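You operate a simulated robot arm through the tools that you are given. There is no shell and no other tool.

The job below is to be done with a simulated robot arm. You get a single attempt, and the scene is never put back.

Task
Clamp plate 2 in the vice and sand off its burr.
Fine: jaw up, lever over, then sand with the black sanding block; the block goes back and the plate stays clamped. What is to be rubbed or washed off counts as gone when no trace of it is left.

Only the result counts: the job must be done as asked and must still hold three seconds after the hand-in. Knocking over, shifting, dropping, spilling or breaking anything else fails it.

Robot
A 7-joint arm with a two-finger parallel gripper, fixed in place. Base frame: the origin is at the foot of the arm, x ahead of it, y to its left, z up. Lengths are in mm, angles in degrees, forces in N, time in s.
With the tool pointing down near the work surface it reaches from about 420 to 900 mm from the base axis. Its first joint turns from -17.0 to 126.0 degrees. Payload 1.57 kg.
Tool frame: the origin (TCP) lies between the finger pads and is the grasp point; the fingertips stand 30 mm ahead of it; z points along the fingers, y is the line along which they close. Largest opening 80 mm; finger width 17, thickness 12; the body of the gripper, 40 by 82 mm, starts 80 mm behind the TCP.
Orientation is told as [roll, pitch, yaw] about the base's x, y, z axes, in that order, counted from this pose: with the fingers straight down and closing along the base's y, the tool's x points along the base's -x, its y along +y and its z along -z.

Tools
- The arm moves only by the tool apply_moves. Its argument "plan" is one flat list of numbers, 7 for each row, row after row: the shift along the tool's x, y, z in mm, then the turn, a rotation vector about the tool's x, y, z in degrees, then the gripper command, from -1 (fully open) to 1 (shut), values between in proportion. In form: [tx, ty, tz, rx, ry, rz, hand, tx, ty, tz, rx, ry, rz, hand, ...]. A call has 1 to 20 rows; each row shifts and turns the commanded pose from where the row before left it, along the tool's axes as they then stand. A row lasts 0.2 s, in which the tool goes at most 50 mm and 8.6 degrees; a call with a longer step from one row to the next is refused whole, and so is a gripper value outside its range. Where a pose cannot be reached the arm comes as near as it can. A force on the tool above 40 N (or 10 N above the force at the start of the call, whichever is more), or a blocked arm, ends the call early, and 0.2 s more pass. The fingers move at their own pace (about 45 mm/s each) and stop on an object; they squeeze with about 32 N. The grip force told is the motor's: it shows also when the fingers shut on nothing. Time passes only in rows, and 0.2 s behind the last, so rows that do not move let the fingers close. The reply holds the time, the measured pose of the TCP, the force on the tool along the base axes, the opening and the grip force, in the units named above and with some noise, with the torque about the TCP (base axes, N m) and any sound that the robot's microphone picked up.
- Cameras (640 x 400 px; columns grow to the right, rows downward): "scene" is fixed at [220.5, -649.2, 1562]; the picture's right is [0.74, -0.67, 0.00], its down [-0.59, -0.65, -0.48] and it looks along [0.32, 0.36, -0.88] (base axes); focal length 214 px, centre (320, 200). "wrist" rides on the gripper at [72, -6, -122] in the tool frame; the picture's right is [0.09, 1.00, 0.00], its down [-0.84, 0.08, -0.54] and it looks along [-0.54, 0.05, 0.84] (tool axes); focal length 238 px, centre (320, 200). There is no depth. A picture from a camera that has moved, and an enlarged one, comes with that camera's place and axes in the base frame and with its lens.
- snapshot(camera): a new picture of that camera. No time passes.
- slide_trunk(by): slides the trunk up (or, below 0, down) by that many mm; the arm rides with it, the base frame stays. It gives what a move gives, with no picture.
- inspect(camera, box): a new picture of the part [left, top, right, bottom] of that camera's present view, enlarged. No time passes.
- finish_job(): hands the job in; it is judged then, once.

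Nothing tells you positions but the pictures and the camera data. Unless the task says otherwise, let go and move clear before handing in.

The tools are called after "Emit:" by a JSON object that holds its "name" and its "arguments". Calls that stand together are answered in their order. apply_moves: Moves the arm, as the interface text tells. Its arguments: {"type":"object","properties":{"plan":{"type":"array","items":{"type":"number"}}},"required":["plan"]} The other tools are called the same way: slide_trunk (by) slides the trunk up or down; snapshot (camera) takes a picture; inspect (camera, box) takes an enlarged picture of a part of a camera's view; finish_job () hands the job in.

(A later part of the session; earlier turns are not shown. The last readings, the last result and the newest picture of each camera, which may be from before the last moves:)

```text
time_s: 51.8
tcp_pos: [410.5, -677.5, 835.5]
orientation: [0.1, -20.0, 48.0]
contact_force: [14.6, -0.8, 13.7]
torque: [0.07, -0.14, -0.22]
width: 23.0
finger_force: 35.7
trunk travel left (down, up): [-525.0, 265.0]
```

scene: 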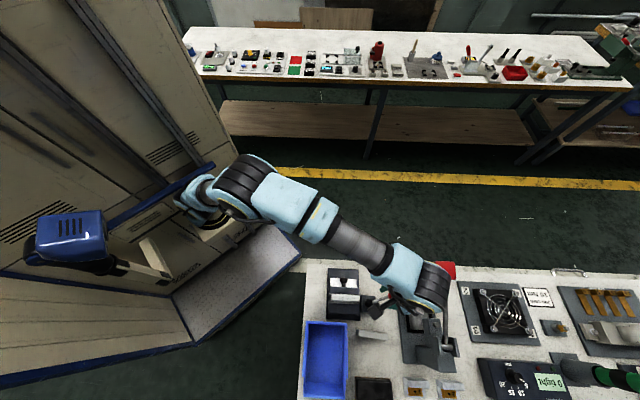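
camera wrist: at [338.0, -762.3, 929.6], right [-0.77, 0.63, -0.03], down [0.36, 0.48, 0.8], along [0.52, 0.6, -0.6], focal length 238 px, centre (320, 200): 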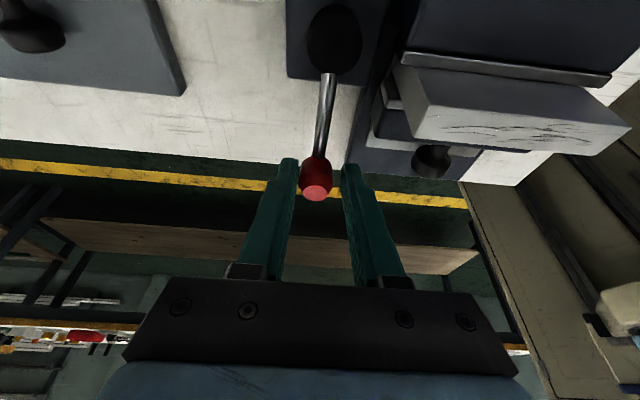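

Emit:
{"name": "apply_moves", "arguments": {"plan": [0, 0, 0, 0, 0, 0, 0.2, 0, 0, 0, 0, 0, 0, 0.2, 0, 0, -15, 0, 0, 0, 0.2, 0, 0, -30, 0, 0, 0, 0.2, 0, 0, -35, 0, 0, 0, 0.2]}}

Emit:
{"name": "snapshot", "arguments": {"camera": "wrist"}}

```text
time_s: 53.0
tcp_pos: [393.2, -699.5, 909.4]
orientation: [0.0, -20.1, 48.1]
contact_force: [0.2, -0.7, 0.3]
torque: [-0.01, -0.01, 0.02]
width: 32.2
finger_force: 0.0
trunk travel left (down, up): [-525.0, 265.0]
```

```text
taken
camera wrist: at [325.6, -785.2, 999.8], right [-0.8, 0.6, -0.03], down [0.34, 0.5, 0.8], along [0.49, 0.63, -0.61], focal length 238 px, centre (320, 200)
```

wrist: 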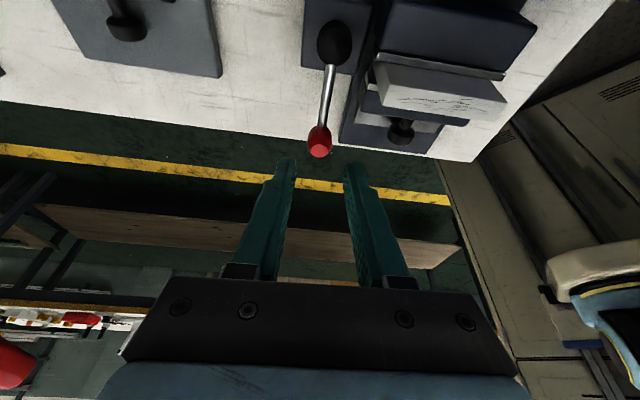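

The lever stays over. I'll straighten the tool, and since the fingers now close along the jaws I can use the jaw's own knob to check that the vice really grips. First I'll rise and move above that knob.

Emit:
{"name": "apply_moves", "arguments": {"plan": [0, 0, -20, 0, 6.67, 0, 0.2, 0, 0, 0, 0, 6.67, 0, 0.2, 0, 0, 0, 0, 6.67, 2.5, 0.2, 0, 0, 0, 0, 0, 0, 0.2]}}

Emit:
{"name": "snapshot", "arguments": {"camera": "wrist"}}

Emit:
{"name": "snapshot", "arguments": {"camera": "scene"}}

```text
time_s: 54.0
tcp_pos: [387.9, -704.4, 927.5]
orientation: [0.2, 0.1, 45.7]
contact_force: [-0.5, 0.1, 0.1]
torque: [0.01, 0.02, 0.01]
width: 31.9
finger_force: 0.2
trunk travel left (down, up): [-525.0, 265.0]
```

```text
taken
camera wrist: at [343.5, -760.4, 1050.9], right [-0.78, 0.63, 0.0], down [0.53, 0.65, 0.54], along [0.34, 0.42, -0.84], focal length 238 px, centre (320, 200)
```

wrist: 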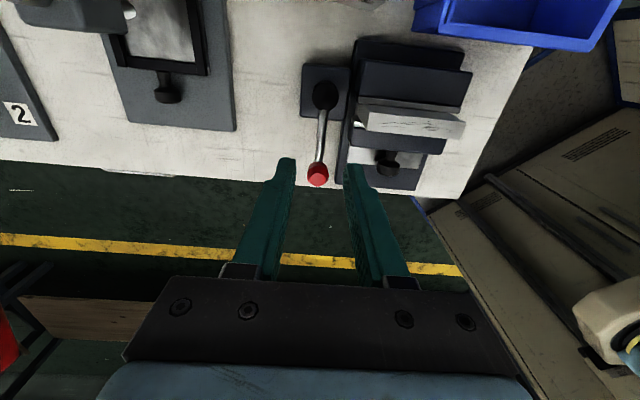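

```text
taken
```

scene: 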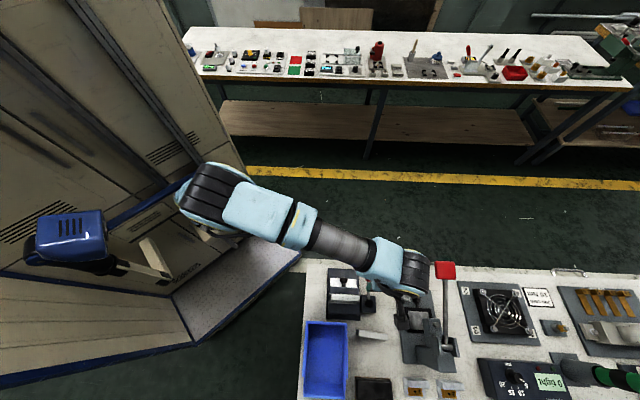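

Emit:
{"name": "apply_moves", "arguments": {"plan": [-17.1, 41.1, 0, 0, 0, 0, -0.1, -17.2, 41.1, 0, 0, 0, 0, -0.1, 0, 0, 20, 0, 0, 0, -0.1, 0, 0, 0, 0, 0, 0, -0.1]}}

Emit:
{"name": "snapshot", "arguments": {"camera": "wrist"}}

Emit:
{"name": "inspect", "arguments": {"camera": "wrist", "box": [240, 40, 420, 180]}}

```text
time_s: 55.0
tcp_pos: [353.6, -622.6, 908.2]
orientation: [0.2, 0.0, 45.5]
contact_force: [0.1, -1.0, 0.0]
torque: [-0.01, -0.01, -0.03]
width: 44.0
finger_force: 0.1
trunk travel left (down, up): [-525.0, 265.0]
```

```text
taken
camera wrist: at [308.9, -678.2, 1031.1], right [-0.78, 0.63, 0.0], down [0.53, 0.65, 0.54], along [0.34, 0.42, -0.84], focal length 238 px, centre (320, 200)
```

wrist: 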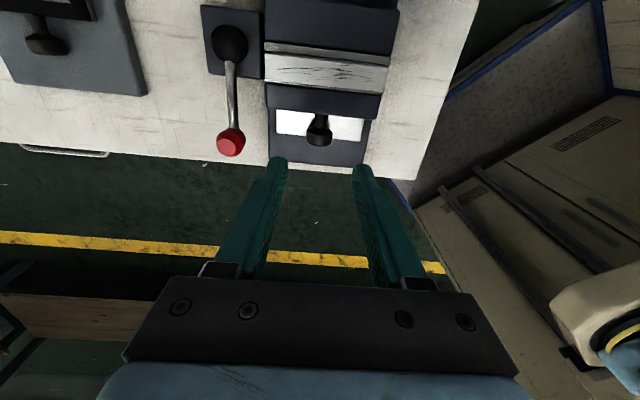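

```text
2.86 times, centred on (330, 110) of wrist
camera zoom: at [308.9, -678.2, 1031.1], right [-0.78, 0.63, 0.0], down [0.53, 0.65, 0.54], along [0.34, 0.42, -0.84], focal length 681 px, centre (291, 457)
```

zoom: 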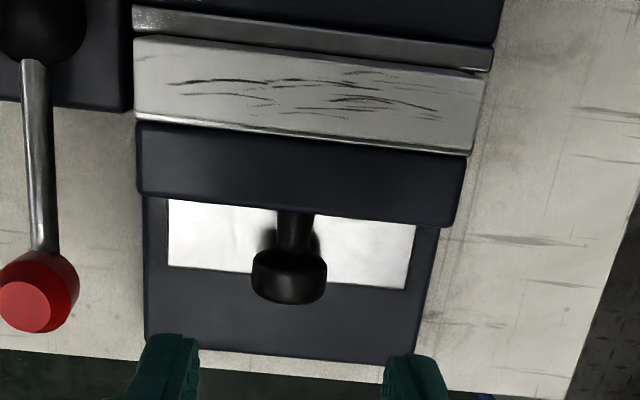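

The jaw knob is centred under the fingers. I'll descend, grip it, and tug it away from the plate gently.

Emit:
{"name": "apply_moves", "arguments": {"plan": [-1, 0.4, 35, 0, 0, 0, -0.1, 0, 0, 30, 0, 0, 0, -0.1, 0, 0, 14, 0, 0, 0, -0.1, 0, 0, 6, 0, 0, 0, -0.1, 0, 0, 0, 0, 0, 0, 1, 0, 0, 0, 0, 0, 0, 1, 0, 0, 0, 0, 0, 0, 1]}}

Emit:
{"name": "snapshot", "arguments": {"camera": "wrist"}}

```text
time_s: 56.6
tcp_pos: [354.8, -619.8, 824.8]
orientation: [0.1, 0.0, 45.7]
contact_force: [4.8, -6.0, -2.9]
torque: [-0.32, 0.03, 0.03]
width: 25.8
finger_force: 30.3
trunk travel left (down, up): [-525.0, 265.0]
```

```text
taken
camera wrist: at [309.8, -677.6, 946.2], right [-0.78, 0.63, 0.0], down [0.53, 0.65, 0.54], along [0.34, 0.42, -0.84], focal length 238 px, centre (320, 200)
```

wrist: 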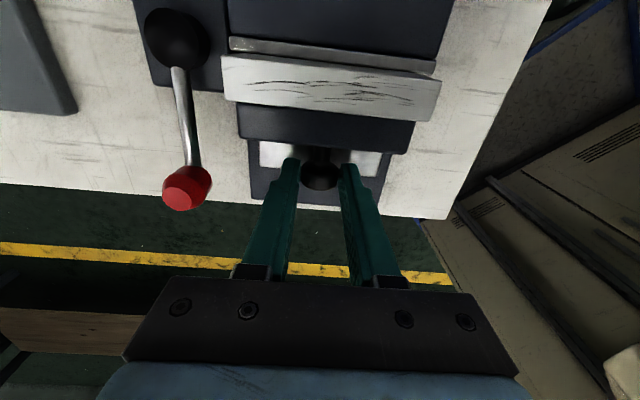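

Emit:
{"name": "apply_moves", "arguments": {"plan": [-1, 0, 0, 0, 0, 0, 1, -0.8, 0, 0, 0, 0, 0, 1, 0, 0, 0, 0, 0, 0, 1]}}

```text
time_s: 57.4
tcp_pos: [354.0, -619.9, 823.7]
orientation: [0.1, 0.2, 45.5]
contact_force: [3.0, -13.3, -2.5]
torque: [-0.63, 0.13, -0.1]
width: 25.4
finger_force: 37.2
trunk travel left (down, up): [-525.0, 265.0]
```

Emit:
{"name": "apply_moves", "arguments": {"plan": [-1, 0, 0, 0, 0, 0, 1, 0, 0, 0, 0, 0, 0, 1]}}

Emit:
{"name": "inspect", "arguments": {"camera": "wrist", "box": [140, 0, 460, 200]}}

```text
time_s: 58.0
tcp_pos: [355.8, -618.9, 823.5]
orientation: [0.1, 0.0, 45.5]
contact_force: [2.2, -15.9, 0.9]
torque: [-0.84, 0.38, -0.1]
width: 25.2
finger_force: 37.5
trunk travel left (down, up): [-525.0, 265.0]
```

```text
2.00 times, centred on (300, 100) of wrist
camera zoom: at [311.4, -675.9, 946.2], right [-0.78, 0.63, 0.0], down [0.53, 0.65, 0.54], along [0.34, 0.42, -0.84], focal length 477 px, centre (360, 400)
```

zoom: 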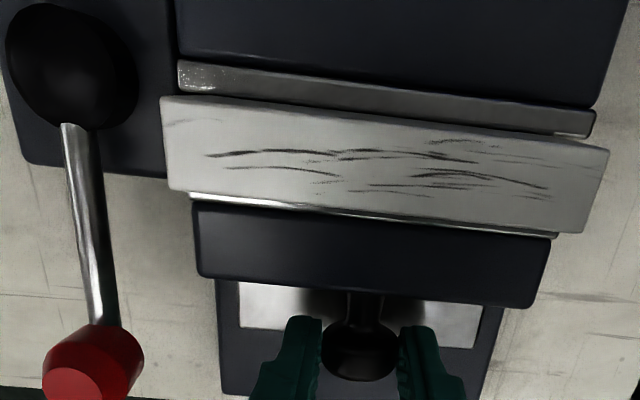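

The knob resists at about 10 N, where before it slid at 1–2 N, but I want to be sure the jaw has not crept. I'll relax, release, and go back to the same viewpoint as before for a direct comparison.

Emit:
{"name": "apply_moves", "arguments": {"plan": [1.5, 0, 0, 0, 0, 0, 1, 1.3, 0, 0, 0, 0, 0, 1, 0, 0, 0, 0, 0, 0, 1]}}

Emit:
{"name": "inspect", "arguments": {"camera": "wrist", "box": [140, 0, 460, 200]}}

```text
time_s: 58.8
tcp_pos: [356.8, -619.8, 823.9]
orientation: [0.1, -0.1, 45.7]
contact_force: [16.4, -4.9, 6.1]
torque: [0.3, -0.75, 0.24]
width: 25.3
finger_force: 37.1
trunk travel left (down, up): [-525.0, 265.0]
```

```text
2.00 times, centred on (300, 100) of wrist
camera zoom: at [311.2, -676.4, 946.0], right [-0.78, 0.63, 0.0], down [0.53, 0.65, 0.54], along [0.34, 0.42, -0.84], focal length 477 px, centre (360, 400)
```

zoom: 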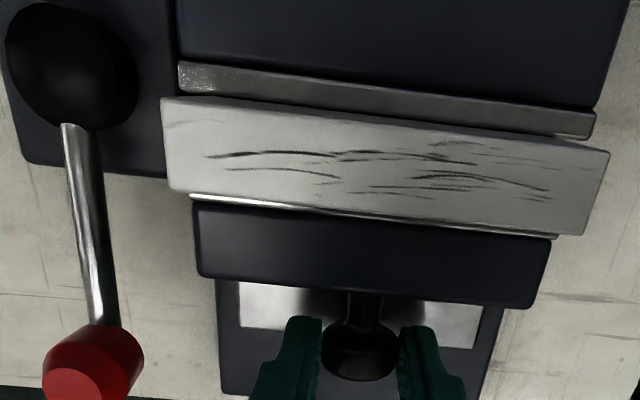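

Emit:
{"name": "apply_moves", "arguments": {"plan": [0, 0, 0, 0, 0, 0, -0.1, 0, 0, 0, 0, 0, 0, -0.1, 0, 0, -20, 0, 0, 0, -0.1, 0, 0, -30, 0, 0, 0, -0.1, 1, -0.4, -35, 0, 0, 0, -0.1, 0, 0, 0, 0, 0, 0, -0.1]}}

Emit:
{"name": "inspect", "arguments": {"camera": "wrist", "box": [240, 40, 420, 180]}}

```text
time_s: 60.2
tcp_pos: [352.1, -622.1, 909.6]
orientation: [0.1, 0.0, 45.7]
contact_force: [0.5, 0.3, 0.0]
torque: [0.02, 0.02, 0.02]
width: 43.9
finger_force: 0.0
trunk travel left (down, up): [-525.0, 265.0]
```

```text
2.86 times, centred on (330, 110) of wrist
camera zoom: at [308.6, -678.2, 1031.6], right [-0.78, 0.63, 0.0], down [0.53, 0.65, 0.54], along [0.34, 0.42, -0.84], focal length 681 px, centre (291, 457)
```

zoom: 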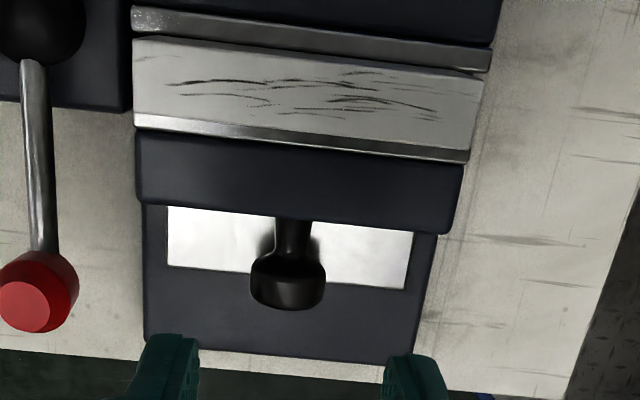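

Comparing the two pictures, the jaw slipped back about 2 mm under my tug, so the vice either isn't fully locked or the jaw wasn't tight when the lever went over. I'll push the jaw up again and measure how hard it slides with the lever in this position.

Emit:
{"name": "apply_moves", "arguments": {"plan": [-12.5, 0, 0, 0, 0, 0, 1, -12.5, 0, 0, 0, 0, 0, 1, 0, 0, 35, 0, 0, 0, 1, 0, 0, 30, 0, 0, 0, 1, 0, 0, 18, 0, 0, 0, 1, 0, 0, 0, 0, 0, 0, 1]}}

Emit:
{"name": "snapshot", "arguments": {"camera": "wrist"}}

```text
time_s: 61.6
tcp_pos: [371.2, -603.2, 825.7]
orientation: [0.1, 0.0, 45.7]
contact_force: [0.4, -0.7, -0.7]
torque: [-0.01, 0.0, 0.01]
width: 0.0
finger_force: 21.1
trunk travel left (down, up): [-525.0, 265.0]
```

```text
taken
camera wrist: at [326.1, -660.5, 948.1], right [-0.78, 0.63, 0.0], down [0.53, 0.65, 0.54], along [0.34, 0.42, -0.84], focal length 238 px, centre (320, 200)
```

wrist: 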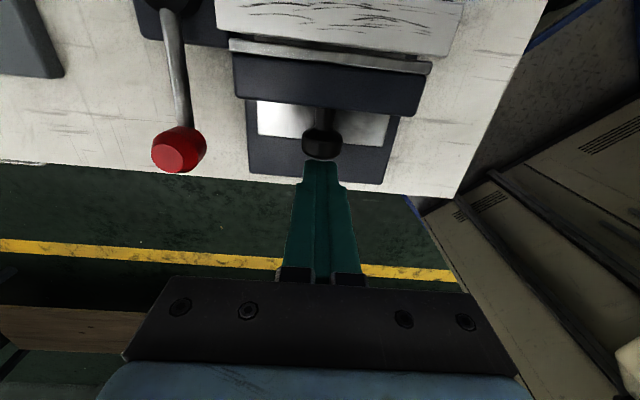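

Emit:
{"name": "apply_moves", "arguments": {"plan": [2, 0, 0, 0, 0, 0, 1, 2, 0, 0, 0, 0, 0, 1, 1.5, 0, 0, 0, 0, 0, 1, 0, 0, 0, 0, 0, 0, 1]}}

```text
time_s: 62.6
tcp_pos: [366.8, -607.6, 825.1]
orientation: [0.2, 0.0, 45.6]
contact_force: [1.1, 1.3, 0.1]
torque: [0.04, -0.02, 0.01]
width: 0.0
finger_force: 20.7
trunk travel left (down, up): [-525.0, 265.0]
```

Emit:
{"name": "apply_moves", "arguments": {"plan": [1, 0, 0, 0, 0, 0, 1, 0, 0, 0, 0, 0, 0, 1]}}

Emit:
{"name": "apply_moves", "arguments": {"plan": [1, 0, 0, 0, 0, 0, 1, 0, 0, 0, 0, 0, 0, 1]}}

Emit:
{"name": "apply_moves", "arguments": {"plan": [1, 0, 0, 0, 0, 0, 1, 0, 0, 0, 0, 0, 0, 1]}}

```text
time_s: 63.2
tcp_pos: [367.6, -608.1, 825.4]
orientation: [0.2, 0.1, 45.6]
contact_force: [4.3, 4.2, -0.9]
torque: [0.19, -0.07, 0.02]
width: 0.1
finger_force: 21.3
trunk travel left (down, up): [-525.0, 265.0]
```

```text
time_s: 63.8
tcp_pos: [366.8, -608.9, 825.2]
orientation: [0.2, 0.0, 45.6]
contact_force: [6.3, 7.2, -1.3]
torque: [0.28, -0.07, -0.04]
width: 0.0
finger_force: 21.1
trunk travel left (down, up): [-525.0, 265.0]
```

```text
time_s: 64.4
tcp_pos: [366.3, -609.7, 825.1]
orientation: [0.2, 0.0, 45.7]
contact_force: [9.3, 13.9, -0.2]
torque: [0.29, -0.28, 0.0]
width: 0.0
finger_force: 21.3
trunk travel left (down, up): [-525.0, 265.0]
```

Emit:
{"name": "apply_moves", "arguments": {"plan": [1, 0, 0, 0, 0, 0, 1, 0, 0, 0, 0, 0, 0, 1]}}

Emit:
{"name": "inspect", "arguments": {"camera": "wrist", "box": [140, 0, 460, 200]}}

```text
time_s: 65.0
tcp_pos: [366.4, -608.5, 825.4]
orientation: [0.2, 0.0, 45.7]
contact_force: [15.0, 22.2, -0.3]
torque: [0.41, -0.53, 0.02]
width: 0.0
finger_force: 21.1
trunk travel left (down, up): [-525.0, 265.0]
```

```text
2.00 times, centred on (300, 100) of wrist
camera zoom: at [321.0, -665.9, 948.0], right [-0.78, 0.63, 0.0], down [0.53, 0.65, 0.54], along [0.34, 0.42, -0.84], focal length 477 px, centre (360, 400)
```

zoom: 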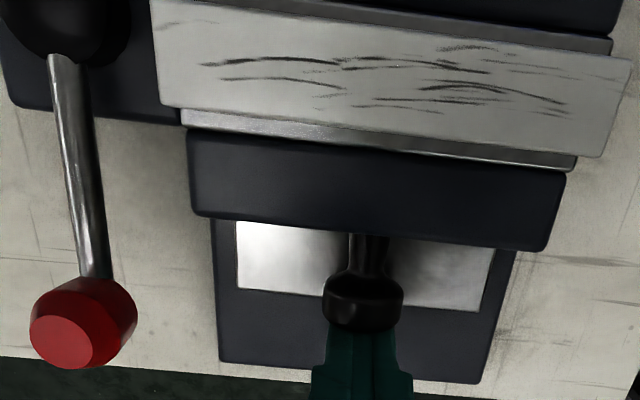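

The jaw is firm against the plate again at about 27 N. I'll back off and return to the comparison viewpoint to confirm it stays there by itself.

Emit:
{"name": "apply_moves", "arguments": {"plan": [-4, 0, 0, 0, 0, 0, 1, -6, 0, 0, 0, 0, 0, 1, 0, 0, -33, 0, 0, 0, 1, 0, 0, -40, 0, 0, 0, 1, 15, 0, -10, 0, 0, 0, 1, 10.5, 0, 0, 0, 0, 0, 1, 0, 0, 0, 0, 0, 0, 1]}}

Emit:
{"name": "inspect", "arguments": {"camera": "wrist", "box": [240, 40, 420, 180]}}

Emit:
{"name": "inspect", "arguments": {"camera": "wrist", "box": [180, 0, 340, 120]}}

```text
time_s: 66.6
tcp_pos: [352.3, -622.3, 909.0]
orientation: [0.1, 0.0, 45.6]
contact_force: [0.0, 0.0, 0.4]
torque: [-0.01, 0.02, 0.0]
width: 0.2
finger_force: 21.4
trunk travel left (down, up): [-525.0, 265.0]
```

```text
2.86 times, centred on (330, 110) of wrist
camera zoom: at [308.7, -678.7, 1031.7], right [-0.78, 0.63, 0.0], down [0.53, 0.65, 0.54], along [0.34, 0.42, -0.84], focal length 681 px, centre (291, 457)
```

zoom: 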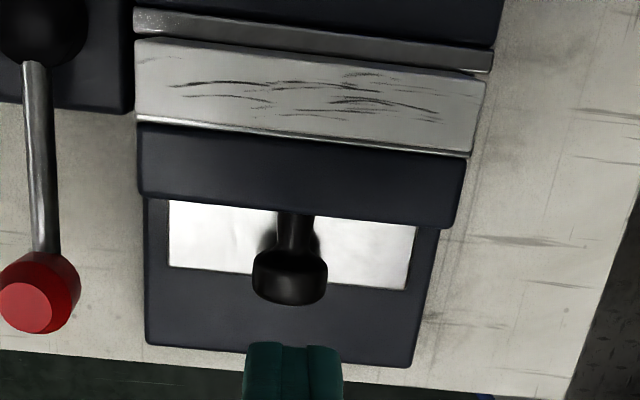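

```text
3.33 times, centred on (260, 60) of wrist
camera zoom: at [308.7, -678.7, 1031.7], right [-0.78, 0.63, 0.0], down [0.53, 0.65, 0.54], along [0.34, 0.42, -0.84], focal length 794 px, centre (520, 667)
```

zoom: 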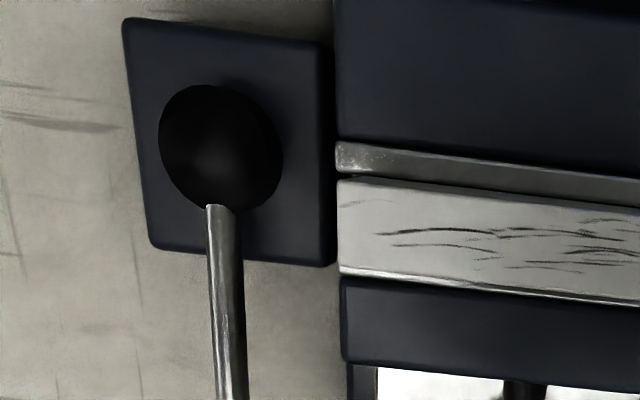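

The jaw is tight again and stays put. Now I'll test whether the lever's other direction is the locking one, by placing the fingers around the knob again with the same lean.

Emit:
{"name": "apply_moves", "arguments": {"plan": [11.6, -40.4, 0, 0, 0, 0, 0.2, 11.7, -40.4, 0, 0, 0, 0, 0.2, 0, 0, 0, 0, -6.67, 0, 0.2, 0, 0, 0, 0, -6.67, 0, 0.2, 0, 0, 0, 0, -6.67, 0, 0.2, 0, 0, 0, 0, 0, 0, 0.2]}}

Emit:
{"name": "inspect", "arguments": {"camera": "wrist", "box": [220, 60, 420, 200]}}

```text
time_s: 68.0
tcp_pos: [394.5, -694.6, 908.5]
orientation: [0.0, -20.1, 45.6]
contact_force: [-0.9, -0.1, 0.3]
torque: [0.0, -0.02, 0.01]
width: 31.9
finger_force: 0.0
trunk travel left (down, up): [-525.0, 265.0]
```

```text
2.86 times, centred on (320, 130) of wrist
camera zoom: at [323.9, -778.3, 999.1], right [-0.77, 0.63, -0.03], down [0.37, 0.48, 0.8], along [0.52, 0.6, -0.6], focal length 681 px, centre (320, 400)
```

zoom: 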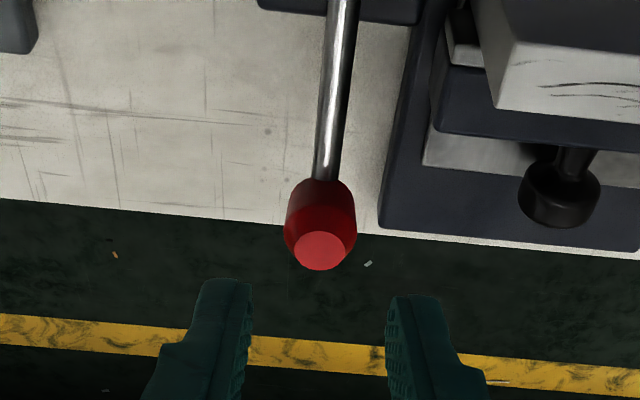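

Emit:
{"name": "apply_moves", "arguments": {"plan": [2, 0, 35, 0, 0, 0, 0.2, 0, 0, 28, 0, 0, 0, 0.2, 0, 0, 13, 0, 0, 0, 0.2, 0, 0, 0, 0, 0, 0, 0.2]}}

Emit:
{"name": "inspect", "arguments": {"camera": "wrist", "box": [220, 60, 420, 200]}}

```text
time_s: 69.0
tcp_pos: [411.1, -677.0, 834.6]
orientation: [0.1, -20.0, 45.5]
contact_force: [-0.8, -0.2, -0.3]
torque: [-0.02, 0.03, -0.02]
width: 31.9
finger_force: 0.0
trunk travel left (down, up): [-525.0, 265.0]
```

```text
2.86 times, centred on (320, 130) of wrist
camera zoom: at [340.5, -760.5, 926.1], right [-0.77, 0.63, -0.03], down [0.37, 0.48, 0.8], along [0.52, 0.6, -0.61], focal length 681 px, centre (320, 400)
```

zoom: 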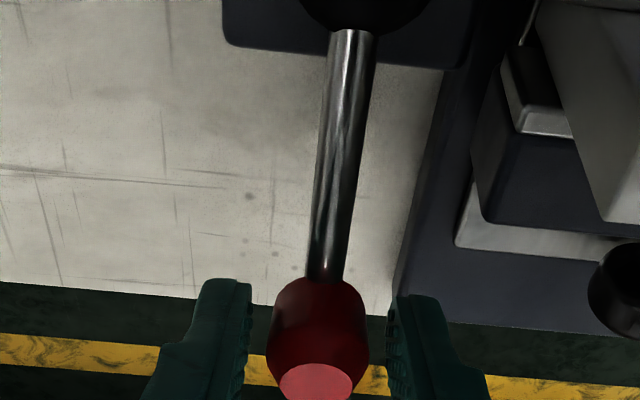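

Emit:
{"name": "apply_moves", "arguments": {"plan": [0.16, -4.7, -0.06, 1.37, 0, 3.76, 0.2, 0.16, -4.7, -0.06, 1.37, 0, 3.76, 0.2, 0.16, -4.7, -0.06, 1.37, 0, 3.76, 0.2, 0.16, -4.7, -0.06, 1.37, 0, 3.76, 0.2, 0.16, -4.7, -0.06, 1.37, 0, 3.76, 0.2, 0.16, -4.7, -0.06, 1.37, 0, 3.76, 0.2, 0.16, -4.7, -0.06, 1.37, 0, 3.76, 0.2, 0.16, -4.7, -0.06, 1.37, 0, 3.76, 0.2]}}

Emit:
{"name": "snapshot", "arguments": {"camera": "wrist"}}

```text
time_s: 70.8
tcp_pos: [429.3, -710.1, 836.4]
orientation: [0.1, -19.9, 13.5]
contact_force: [1.5, 1.1, 0.2]
torque: [0.03, -0.01, 0.01]
width: 33.1
finger_force: 0.5
trunk travel left (down, up): [-525.0, 265.0]
```

```text
taken
camera wrist: at [326.1, -742.6, 927.0], right [-0.32, 0.95, -0.03], down [0.57, 0.21, 0.79], along [0.76, 0.24, -0.61], focal length 238 px, centre (320, 200)
```

wrist: 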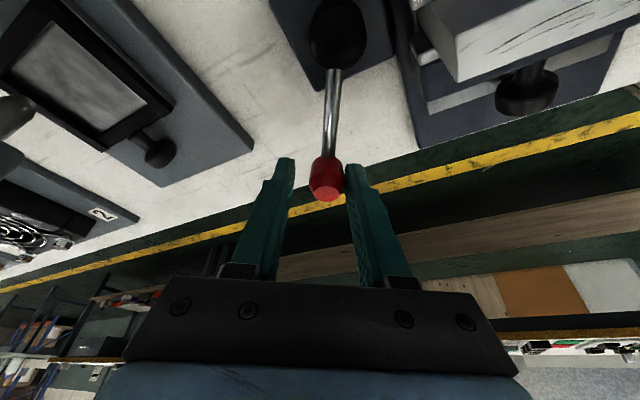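

Emit:
{"name": "apply_moves", "arguments": {"plan": [0.16, -4.7, -0.06, 1.37, 0, 3.76, 0.2, 0.16, -4.7, -0.06, 1.37, 0, 3.76, 0.2, 0.16, -4.7, -0.06, 1.37, 0, 3.76, 0.2, 0.16, -4.7, -0.06, 1.37, 0, 3.76, 0.2, 0.16, -4.7, -0.06, 1.37, 0, 3.76, 0.2, 0.16, -4.7, -0.06, 1.37, 0, 3.76, 0.2, 0.16, -4.7, -0.06, 1.37, 0, 3.76, 0.2, 0, 0, 0, 0, 0, 0, 0.2]}}

Emit:
{"name": "snapshot", "arguments": {"camera": "wrist"}}

```text
time_s: 72.6
tcp_pos: [428.9, -743.0, 836.3]
orientation: [0.1, -20.0, -14.4]
contact_force: [-0.2, 0.4, -0.2]
torque: [-0.03, 0.03, -0.06]
width: 32.8
finger_force: 0.8
trunk travel left (down, up): [-525.0, 265.0]
```

```text
taken
camera wrist: at [322.1, -722.7, 927.4], right [0.17, 0.99, -0.03], down [0.6, -0.08, 0.79], along [0.78, -0.15, -0.61], focal length 238 px, centre (320, 200)
```

wrist: 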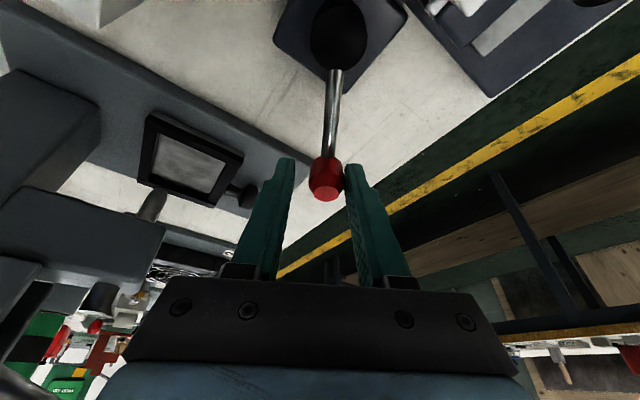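

Emit:
{"name": "apply_moves", "arguments": {"plan": [0.16, -4.7, -0.06, 1.37, 0, 3.76, 0.2, 0.16, -4.7, -0.06, 1.37, 0, 3.76, 0.2, 0, 0, 0, 0, 0, 0, 0.2]}}

Emit:
{"name": "apply_moves", "arguments": {"plan": [0.08, -2.37, -0.03, 0.68, 0, 1.88, 0.2, 0.08, -2.37, -0.03, 0.68, 0, 1.88, 0.2, 0, 0, 0, 0, 0, 0, 0.2]}}

Emit:
{"name": "apply_moves", "arguments": {"plan": [0.08, -2.37, -0.03, 0.68, 0, 1.88, 0.2, 0, 0, 0, 0, 0, 0, 0.2]}}

Emit:
{"name": "snapshot", "arguments": {"camera": "wrist"}}

```text
time_s: 73.4
tcp_pos: [425.6, -750.9, 836.0]
orientation: [0.0, -19.9, -22.5]
contact_force: [0.8, 0.3, -0.6]
torque: [0.0, -0.01, -0.04]
width: 32.7
finger_force: 0.4
trunk travel left (down, up): [-525.0, 265.0]
```

```text
time_s: 74.2
tcp_pos: [422.1, -756.3, 837.5]
orientation: [0.0, -19.8, -26.4]
contact_force: [0.5, 0.9, 0.3]
torque: [0.01, 0.0, -0.04]
width: 32.6
finger_force: 0.3
trunk travel left (down, up): [-525.0, 265.0]
```

```text
time_s: 74.8
tcp_pos: [422.7, -757.9, 836.4]
orientation: [0.2, -19.8, -28.4]
contact_force: [0.2, 3.6, -0.3]
torque: [0.03, 0.01, 0.07]
width: 34.8
finger_force: 2.0
trunk travel left (down, up): [-525.0, 265.0]
```

```text
taken
camera wrist: at [324.4, -712.3, 927.5], right [0.4, 0.92, -0.03], down [0.57, -0.22, 0.79], along [0.72, -0.33, -0.61], focal length 238 px, centre (320, 200)
```

wrist: 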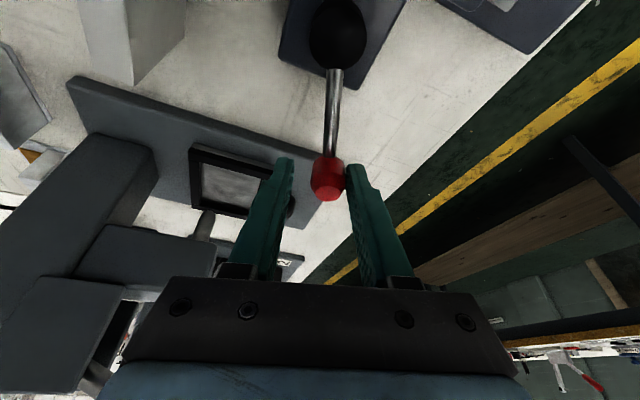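

The lever stops right at its original angle, so the start position was "open" and the aisle-side end is the locked position, as I first had it. I'll swing it back over.

Emit:
{"name": "apply_moves", "arguments": {"plan": [0.16, 4.7, -0.06, -1.37, 0, -3.76, 0.2, 0.16, 4.7, -0.06, -1.37, 0, -3.76, 0.2, 0.16, 4.7, -0.06, -1.37, 0, -3.76, 0.2, 0.16, 4.7, -0.06, -1.37, 0, -3.76, 0.2, 0.16, 4.7, -0.06, -1.37, 0, -3.76, 0.2, 0.16, 4.7, -0.06, -1.37, 0, -3.76, 0.2, 0.16, 4.7, -0.06, -1.37, 0, -3.76, 0.2, 0.16, 4.7, -0.06, -1.37, 0, -3.76, 0.2, 0.16, 4.7, -0.06, -1.37, 0, -3.76, 0.2, 0.16, 4.7, -0.06, -1.37, 0, -3.76, 0.2]}}

Emit:
{"name": "snapshot", "arguments": {"camera": "wrist"}}

```text
time_s: 77.0
tcp_pos: [428.1, -711.4, 836.5]
orientation: [0.1, -19.9, 11.7]
contact_force: [0.4, -2.0, 0.2]
torque: [0.0, -0.04, -0.01]
width: 32.8
finger_force: 0.4
trunk travel left (down, up): [-525.0, 265.0]
```

```text
taken
camera wrist: at [323.9, -741.5, 927.2], right [-0.29, 0.96, -0.03], down [0.57, 0.2, 0.79], along [0.77, 0.21, -0.61], focal length 238 px, centre (320, 200)
```

wrist: 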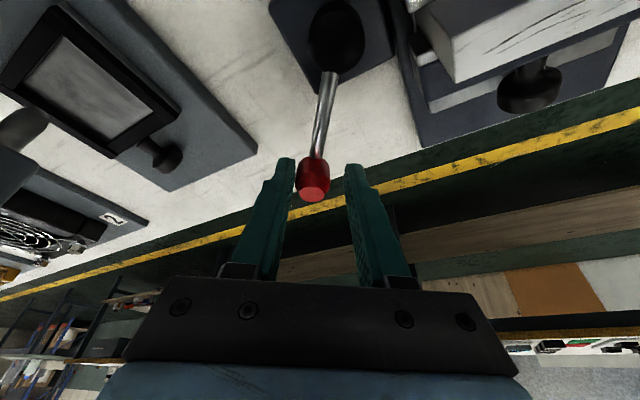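

Emit:
{"name": "apply_moves", "arguments": {"plan": [0.16, 4.7, -0.06, -1.37, 0, -3.76, 0.2, 0.16, 4.7, -0.06, -1.37, 0, -3.76, 0.2, 0.16, 4.7, -0.06, -1.37, 0, -3.76, 0.2, 0.16, 4.7, -0.06, -1.37, 0, -3.76, 0.3, 0.16, 4.7, -0.06, -1.37, 0, -3.76, 0.3, 0.16, 4.7, -0.06, -1.37, 0, -3.76, 0.3, 0.16, 4.7, -0.06, -1.37, 0, -3.76, 0.3, 0.16, 4.7, -0.06, -1.37, 0, -3.76, 0.3, 0, 0, 0, 0, 0, 0, 0.3]}}

Emit:
{"name": "snapshot", "arguments": {"camera": "wrist"}}

```text
time_s: 79.0
tcp_pos: [410.7, -680.0, 837.1]
orientation: [0.3, -20.0, 43.6]
contact_force: [0.3, -0.8, 0.5]
torque: [0.0, 0.0, -0.01]
width: 28.6
finger_force: 0.0
trunk travel left (down, up): [-525.0, 265.0]
```

```text
taken
camera wrist: at [337.6, -760.2, 927.1], right [-0.75, 0.66, -0.03], down [0.38, 0.47, 0.8], along [0.54, 0.59, -0.6], focal length 238 px, centre (320, 200)
```

wrist: 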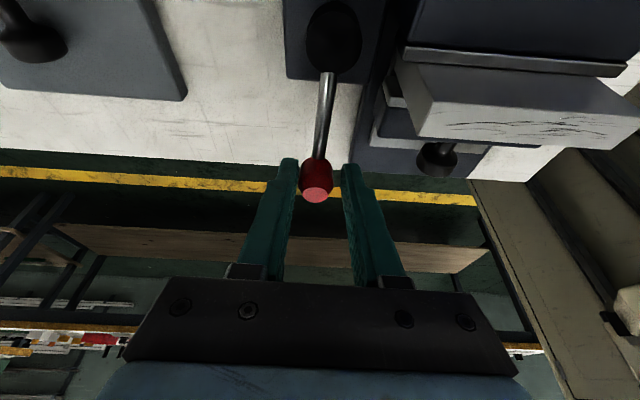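

Now I'll grip the knob and press it firmly to the end stop.

Emit:
{"name": "apply_moves", "arguments": {"plan": [0, 0, 0, 0, 0, 0, 1, 0, 0, 0, 0, 0, 0, 1, 0, 0, 0, 0, 0, 0, 1, 0.04, 1.2, -0.01, -0.34, 0, -0.94, 1, 0, 0, 0, 0, 0, 0, 1]}}

Emit:
{"name": "apply_moves", "arguments": {"plan": [0.04, 1.2, -0.01, -0.34, 0, -0.94, 1, 0, 0, 0, 0, 0, 0, 1]}}

```text
time_s: 80.2
tcp_pos: [411.3, -678.8, 837.9]
orientation: [0.2, -20.0, 44.5]
contact_force: [1.7, 2.7, -0.8]
torque: [0.03, 0.03, -0.03]
width: 23.0
finger_force: 35.4
trunk travel left (down, up): [-525.0, 265.0]
```

```text
time_s: 80.8
tcp_pos: [410.9, -679.2, 836.9]
orientation: [0.1, -20.0, 45.7]
contact_force: [7.0, -2.5, -2.5]
torque: [0.08, -0.17, -0.13]
width: 22.9
finger_force: 35.8
trunk travel left (down, up): [-525.0, 265.0]
```

Emit:
{"name": "apply_moves", "arguments": {"plan": [0, 1.2, 0, 0, 0, 0, 1, 0, 1.2, 0, 0, 0, 0, 1, 0, 0, 0, 0, 0, 0, 1]}}

```text
time_s: 81.6
tcp_pos: [410.2, -678.1, 837.2]
orientation: [0.0, -20.0, 45.6]
contact_force: [22.8, -19.4, -6.9]
torque: [-0.38, -0.17, -0.02]
width: 23.1
finger_force: 36.2
trunk travel left (down, up): [-525.0, 265.0]
```

The lever is hard on its stop at about 30 N. I'll relax, release and back out, then give the jaw one more push to take up any slack.

Emit:
{"name": "apply_moves", "arguments": {"plan": [0, -1.5, 0, 0, 0, 0, 1, 0, -1.2, 0, 0, 0, 0, 1, 0, 0, 0, 0, 0, 0, 0.2, 0, 0, 0, 0, 0, 0, 0.2, 0, 0, -15, 0, 0, 0, 0.2, 0, 0, -30, 0, 0, 0, 0.2, 0, 0, -35, 0, 0, 0, 0.2, 0, 0, -15, 0, 6.67, 0, 0.2, 0, 0, 0, 0, 6.67, 0, 0.2, 0, 0, 0, 0, 6.67, 0, 0.2]}}

Emit:
{"name": "snapshot", "arguments": {"camera": "wrist"}}

```text
time_s: 83.8
tcp_pos: [386.1, -702.8, 926.4]
orientation: [0.2, 0.1, 45.5]
contact_force: [-1.0, 0.8, 0.0]
torque: [0.0, 0.0, -0.01]
width: 32.0
finger_force: 0.1
trunk travel left (down, up): [-525.0, 265.0]
```

```text
taken
camera wrist: at [341.1, -758.6, 1048.8], right [-0.78, 0.63, 0.0], down [0.53, 0.65, 0.54], along [0.34, 0.42, -0.84], focal length 238 px, centre (320, 200)
```

wrist: 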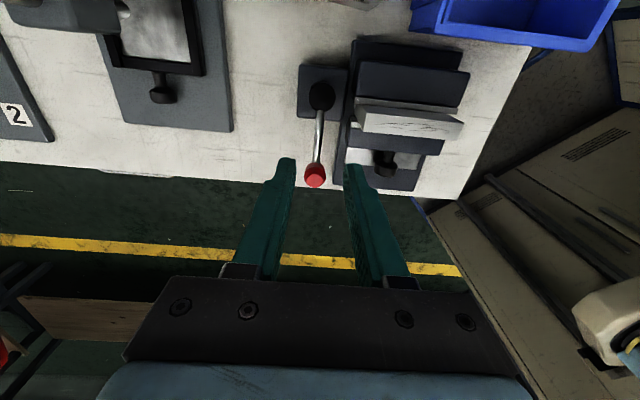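

Emit:
{"name": "apply_moves", "arguments": {"plan": [-19.7, 26.8, 0, 0, 0, 0, 1, -19.7, 26.8, 0, 0, 0, 0, 1, -19.6, 26.8, 0, 0, 0, 0, 1, 0, 0, 35, 0, 0, 0, 1, 0, 0, 35, 0, 0, 0, 1, 0, 0, 25, 0, 0, 0, 1, 0, 0, 6, 0, 0, 0, 1, 0, 0, 0, 0, 0, 0, 1]}}

Emit:
{"name": "inspect", "arguments": {"camera": "wrist", "box": [140, 0, 460, 200]}}

```text
time_s: 85.6
tcp_pos: [371.0, -602.9, 825.9]
orientation: [0.0, 0.0, 45.5]
contact_force: [-0.1, -0.2, -0.1]
torque: [0.03, -0.01, -0.02]
width: 0.3
finger_force: 21.0
trunk travel left (down, up): [-525.0, 265.0]
```

```text
2.00 times, centred on (300, 100) of wrist
camera zoom: at [326.3, -659.2, 947.8], right [-0.78, 0.63, 0.0], down [0.53, 0.65, 0.54], along [0.34, 0.42, -0.84], focal length 477 px, centre (360, 400)
```

zoom: 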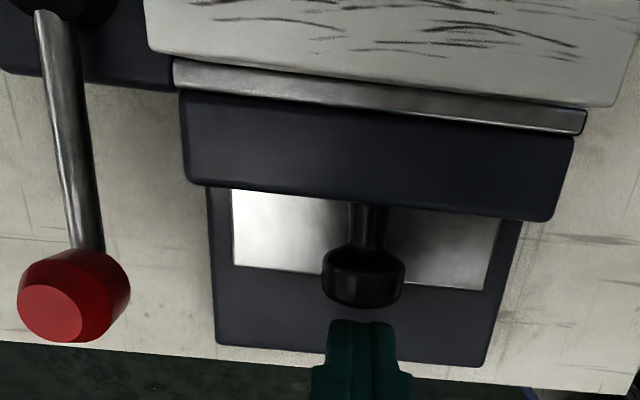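

Emit:
{"name": "apply_moves", "arguments": {"plan": [2, 0, 0, 0, 0, 0, 1, 2, 0, 0, 0, 0, 0, 1, 2, 0, 0, 0, 0, 0, 1, 0, 0, 0, 0, 0, 0, 1]}}

Emit:
{"name": "apply_moves", "arguments": {"plan": [1.5, 0, 0, 0, 0, 0, 1, 0, 0, 0, 0, 0, 0, 1]}}

Emit:
{"name": "apply_moves", "arguments": {"plan": [1, 0, 0, 0, 0, 0, 1, 0, 0, 0, 0, 0, 0, 1]}}

```text
time_s: 86.6
tcp_pos: [366.3, -606.9, 826.1]
orientation: [0.2, 0.0, 45.5]
contact_force: [1.5, -0.2, 0.1]
torque: [0.0, 0.01, 0.01]
width: 0.0
finger_force: 21.4
trunk travel left (down, up): [-525.0, 265.0]
```

```text
time_s: 87.2
tcp_pos: [365.4, -608.9, 825.3]
orientation: [0.0, 0.0, 45.7]
contact_force: [0.3, 0.0, 0.7]
torque: [0.01, 0.0, -0.04]
width: 0.0
finger_force: 21.2
trunk travel left (down, up): [-525.0, 265.0]
```

```text
time_s: 87.8
tcp_pos: [365.0, -608.6, 825.7]
orientation: [0.0, 0.1, 45.5]
contact_force: [0.8, 2.7, 1.4]
torque: [0.07, -0.01, 0.05]
width: 0.0
finger_force: 21.0
trunk travel left (down, up): [-525.0, 265.0]
```

Emit:
{"name": "apply_moves", "arguments": {"plan": [1, 0, 0, 0, 0, 0, 1, 0, 0, 0, 0, 0, 0, 1]}}

Emit:
{"name": "apply_moves", "arguments": {"plan": [1, 0, 0, 0, 0, 0, 1, 0, 0, 0, 0, 0, 0, 1]}}

Emit:
{"name": "inspect", "arguments": {"camera": "wrist", "box": [140, 0, 460, 200]}}

```text
time_s: 88.4
tcp_pos: [364.4, -608.5, 824.7]
orientation: [0.2, -0.1, 45.7]
contact_force: [7.0, 7.8, -1.2]
torque: [0.11, -0.29, 0.0]
width: 0.0
finger_force: 20.7
trunk travel left (down, up): [-525.0, 265.0]
```

```text
time_s: 89.0
tcp_pos: [365.0, -609.2, 825.1]
orientation: [0.2, -0.2, 45.7]
contact_force: [12.9, 17.3, -3.1]
torque: [0.37, -0.42, -0.02]
width: 0.2
finger_force: 20.5
trunk travel left (down, up): [-525.0, 265.0]
```

```text
2.00 times, centred on (300, 100) of wrist
camera zoom: at [320.4, -665.4, 947.6], right [-0.78, 0.63, 0.0], down [0.53, 0.65, 0.54], along [0.34, 0.42, -0.84], focal length 477 px, centre (360, 400)
```

zoom: 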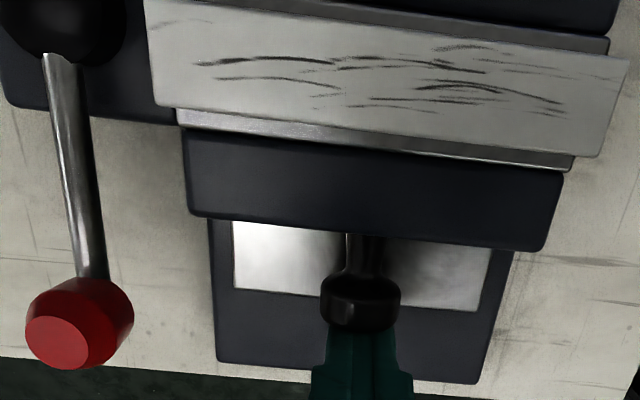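

The jaw is solid (about 10 N per mm on contact, no creep), the lever is over, and the plate is held. I'll back away, rise, turn the tool back to bench alignment, and move above the sanding block.

Emit:
{"name": "apply_moves", "arguments": {"plan": [-4, 0, 0, 0, 0, 0, 1, -8, 0, 0, 0, 0, 0, 1, 0, 0, -40, 0, 0, 0, 1, 0, 0, -45, 0, 0, 0, 1, 0, 0, -45, 0, 0, 0, 1, 0, 0, 0, 0, 0, 8.3, 1, 0, 0, 0, 0, 0, 8.3, 1, 0, 0, 0, 0, 0, 8.3, 1, 0, 0, 0, 0, 0, 8.3, 1, 0, 0, 0, 0, 0, 8.3, 1, 0, 0, 0, 0, 0, 8.3, 1, 0, 0, 0, 0, 0, 8.3, 1, 0, 0, 0, 0, 0, 8.3, 1, 0, 0, 0, 0, 0, 8.3, 1, 0, 0, 0, 0, 0, 8.3, 1, 0, 0, 0, 0, 0, 8.0, 1]}}

Emit:
{"name": "snapshot", "arguments": {"camera": "wrist"}}

Emit:
{"name": "inspect", "arguments": {"camera": "scene", "box": [310, 260, 410, 330]}}

```text
time_s: 92.4
tcp_pos: [371.1, -601.4, 954.7]
orientation: [0.1, 0.1, -45.5]
contact_force: [1.1, 0.3, 0.2]
torque: [0.0, 0.0, 0.0]
width: 0.1
finger_force: 21.0
trunk travel left (down, up): [-525.0, 265.0]
```

```text
taken
camera wrist: at [317.9, -556.0, 1078.1], right [0.65, 0.76, 0.0], down [0.64, -0.54, 0.54], along [0.41, -0.35, -0.84], focal length 238 px, centre (320, 200)
```

wrist: 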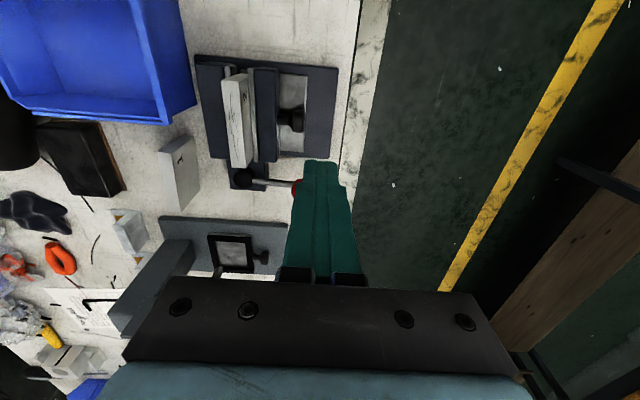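

```text
5.71 times, centred on (360, 295) of scene
camera zoom: at [220.5, -649.2, 1562.0], right [0.74, -0.67, 0.0], down [-0.59, -0.65, -0.48], along [0.32, 0.36, -0.88], focal length 1226 px, centre (91, -343)
```

zoom: 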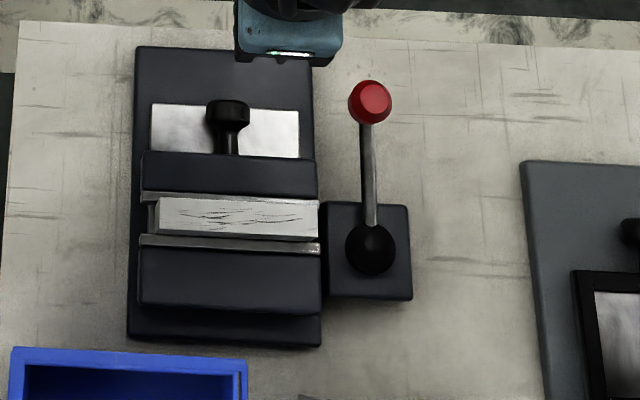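

Emit:
{"name": "apply_moves", "arguments": {"plan": [-12.5, -46.4, 0, 0, 0, 0, -0.65, -12.5, -46.4, 0, 0, 0, 0, -0.65, -12.5, -46.4, 0, 0, 0, 0, -0.65, -12.5, -46.4, 0, 0, 0, 0, -0.65, -12.5, -46.4, 0, 0, 0, 0, -0.65, -12.5, -46.4, 0, 0, 0, 0, -0.65, 0, 0, 0, 0, 0, 0, -0.65]}}

Emit:
{"name": "snapshot", "arguments": {"camera": "wrist"}}

Emit:
{"name": "inspect", "arguments": {"camera": "wrist", "box": [200, 20, 400, 180]}}

```text
time_s: 94.0
tcp_pos: [227.5, -850.8, 955.3]
orientation: [0.1, 0.2, -45.4]
contact_force: [0.1, -0.6, 0.4]
torque: [0.01, 0.02, 0.03]
width: 66.1
finger_force: 0.0
trunk travel left (down, up): [-525.0, 265.0]
```

```text
taken
camera wrist: at [173.1, -805.2, 1078.1], right [0.64, 0.76, 0.0], down [0.64, -0.54, 0.54], along [0.41, -0.35, -0.84], focal length 238 px, centre (320, 200)
```

wrist: 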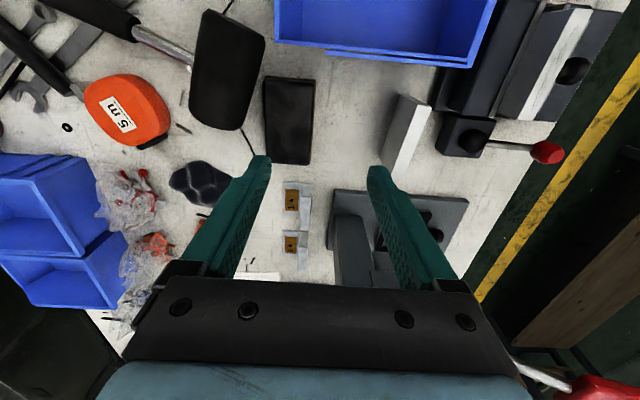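

```text
2.50 times, centred on (300, 100) of wrist
camera zoom: at [173.1, -805.2, 1078.1], right [0.64, 0.76, 0.0], down [0.64, -0.54, 0.54], along [0.41, -0.35, -0.84], focal length 596 px, centre (370, 450)
```

zoom: 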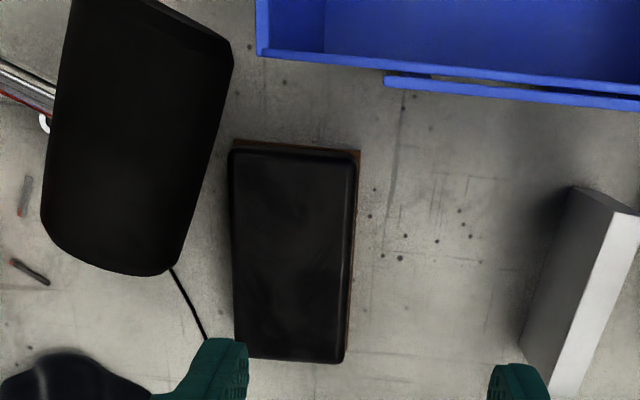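

The block measures about 97 x 54 mm and is aligned with the tool to within a degree. The mallet leaves about 20 mm of room for a finger beside the block's middle. I'll move over the grip point, slightly toward the press end, and lean the tool back 15° to help the reach.

Emit:
{"name": "apply_moves", "arguments": {"plan": [-11, -18, 0, 0, 0, -0.4, -0.65, -11, -18, 0, 0, 0, 0, -0.65, 0, 0, 0, 0, -5, 0, -0.65, 0, 0, 0, 0, -5, 0, -0.65, 0, 0, 0, 0, -5, 0, -0.65, 0, 0, 0, 0, 0, 0, -0.65]}}

Emit:
{"name": "snapshot", "arguments": {"camera": "wrist"}}

Emit:
{"name": "inspect", "arguments": {"camera": "wrist", "box": [220, 20, 420, 180]}}

```text
time_s: 95.4
tcp_pos: [217.8, -858.2, 946.1]
orientation: [0.0, -14.9, -45.0]
contact_force: [0.7, 0.2, 0.3]
torque: [0.0, 0.02, 0.01]
width: 66.1
finger_force: 0.0
out of reach, approached as far as the arm can: row 1, 2
trunk travel left (down, up): [-525.0, 265.0]
```

```text
taken
camera wrist: at [142.4, -791.5, 1046.9], right [0.64, 0.77, -0.02], down [0.53, -0.42, 0.74], along [0.56, -0.49, -0.67], focal length 238 px, centre (320, 200)
```

wrist: 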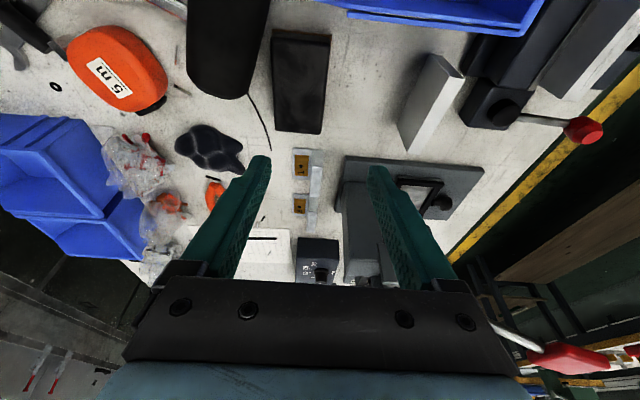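

```text
2.50 times, centred on (320, 100) of wrist
camera zoom: at [142.4, -791.5, 1046.9], right [0.64, 0.77, -0.02], down [0.53, -0.42, 0.74], along [0.56, -0.49, -0.67], focal length 596 px, centre (320, 450)
```

zoom: 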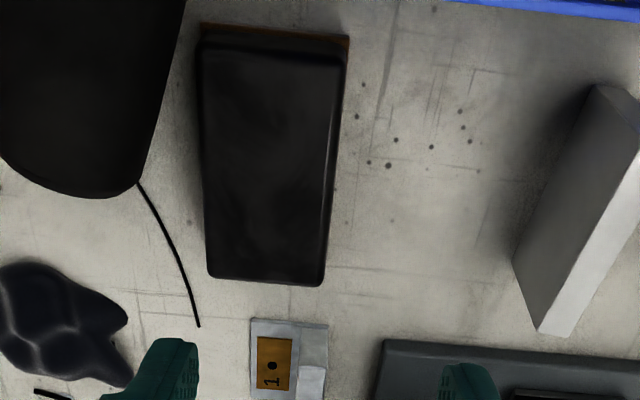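

The vertical pose was just out of reach, but with the lean the arm should get there. The new view confirms the block centre near [209, -884]. I'll move over the grip point while coming down part of the way.

Emit:
{"name": "apply_moves", "arguments": {"plan": [-4.75, -12, 25, 0, 0, 0, -0.65, -4.75, -12, 25, 0, 0, 0, -0.65, 0, 0, 0, 0, 0, 0, -0.65]}}

Emit:
{"name": "snapshot", "arguments": {"camera": "wrist"}}

Emit:
{"name": "inspect", "arguments": {"camera": "wrist", "box": [220, 20, 420, 180]}}

```text
time_s: 96.2
tcp_pos: [216.9, -889.4, 901.3]
orientation: [0.0, -14.9, -45.0]
contact_force: [-1.0, -0.6, 0.3]
torque: [-0.02, 0.0, 0.01]
width: 65.8
finger_force: 0.0
trunk travel left (down, up): [-525.0, 265.0]
```

```text
taken
camera wrist: at [141.0, -823.3, 1001.3], right [0.64, 0.77, -0.02], down [0.53, -0.42, 0.74], along [0.56, -0.49, -0.67], focal length 238 px, centre (320, 200)
```

wrist: 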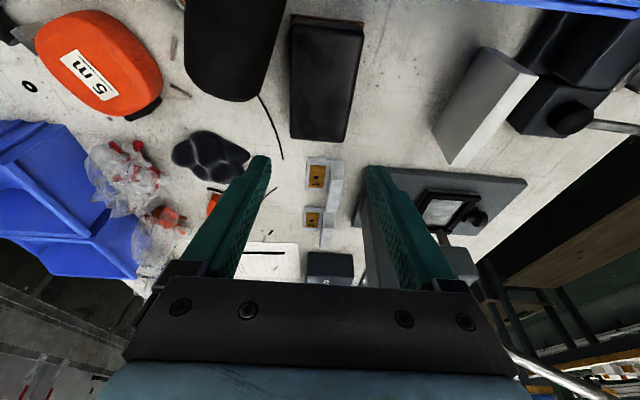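

```text
2.50 times, centred on (320, 100) of wrist
camera zoom: at [141.0, -823.3, 1001.3], right [0.64, 0.77, -0.02], down [0.53, -0.42, 0.74], along [0.56, -0.49, -0.67], focal length 596 px, centre (320, 450)
```

zoom: 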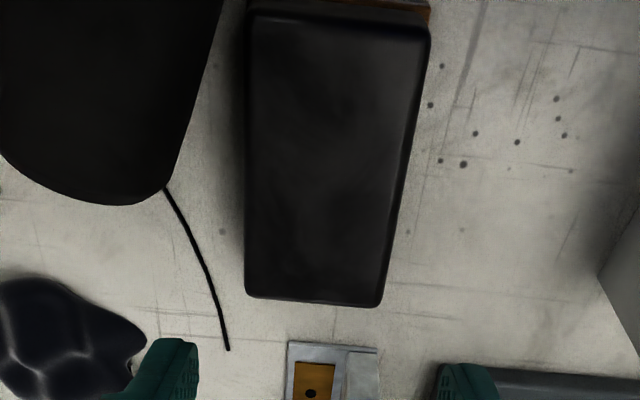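

The arm reaches. The block's centre line is 2.7 mm off the tool centre, and the mallet will clear the outer finger by about 7 mm. I'll correct sideways and descend vertically part of the way, then check again.

Emit:
{"name": "apply_moves", "arguments": {"plan": [7.75, -1.35, 29, 0, 0, 0, -0.65, 7.75, -1.35, 29, 0, 0, 0, -0.65, 0, 0, 0, 0, 0, 0, -0.65]}}

Emit:
{"name": "snapshot", "arguments": {"camera": "wrist"}}

```text
time_s: 97.0
tcp_pos: [215.0, -891.6, 841.8]
orientation: [0.0, -14.9, -45.0]
contact_force: [-0.4, -0.1, -0.1]
torque: [0.01, -0.01, 0.01]
width: 65.9
finger_force: 0.0
trunk travel left (down, up): [-525.0, 265.0]
```

```text
taken
camera wrist: at [138.4, -825.1, 941.6], right [0.64, 0.77, -0.02], down [0.53, -0.42, 0.74], along [0.56, -0.49, -0.67], focal length 238 px, centre (320, 200)
```

wrist: 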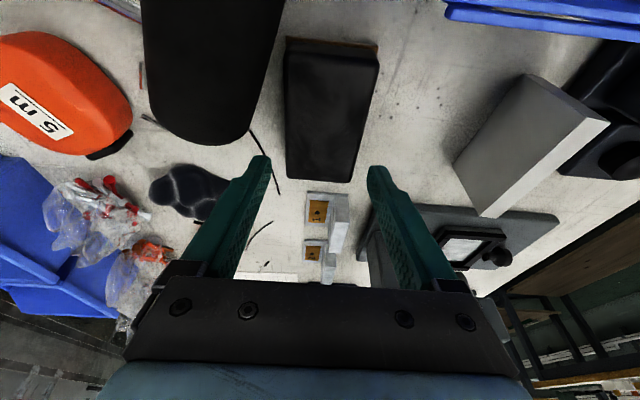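

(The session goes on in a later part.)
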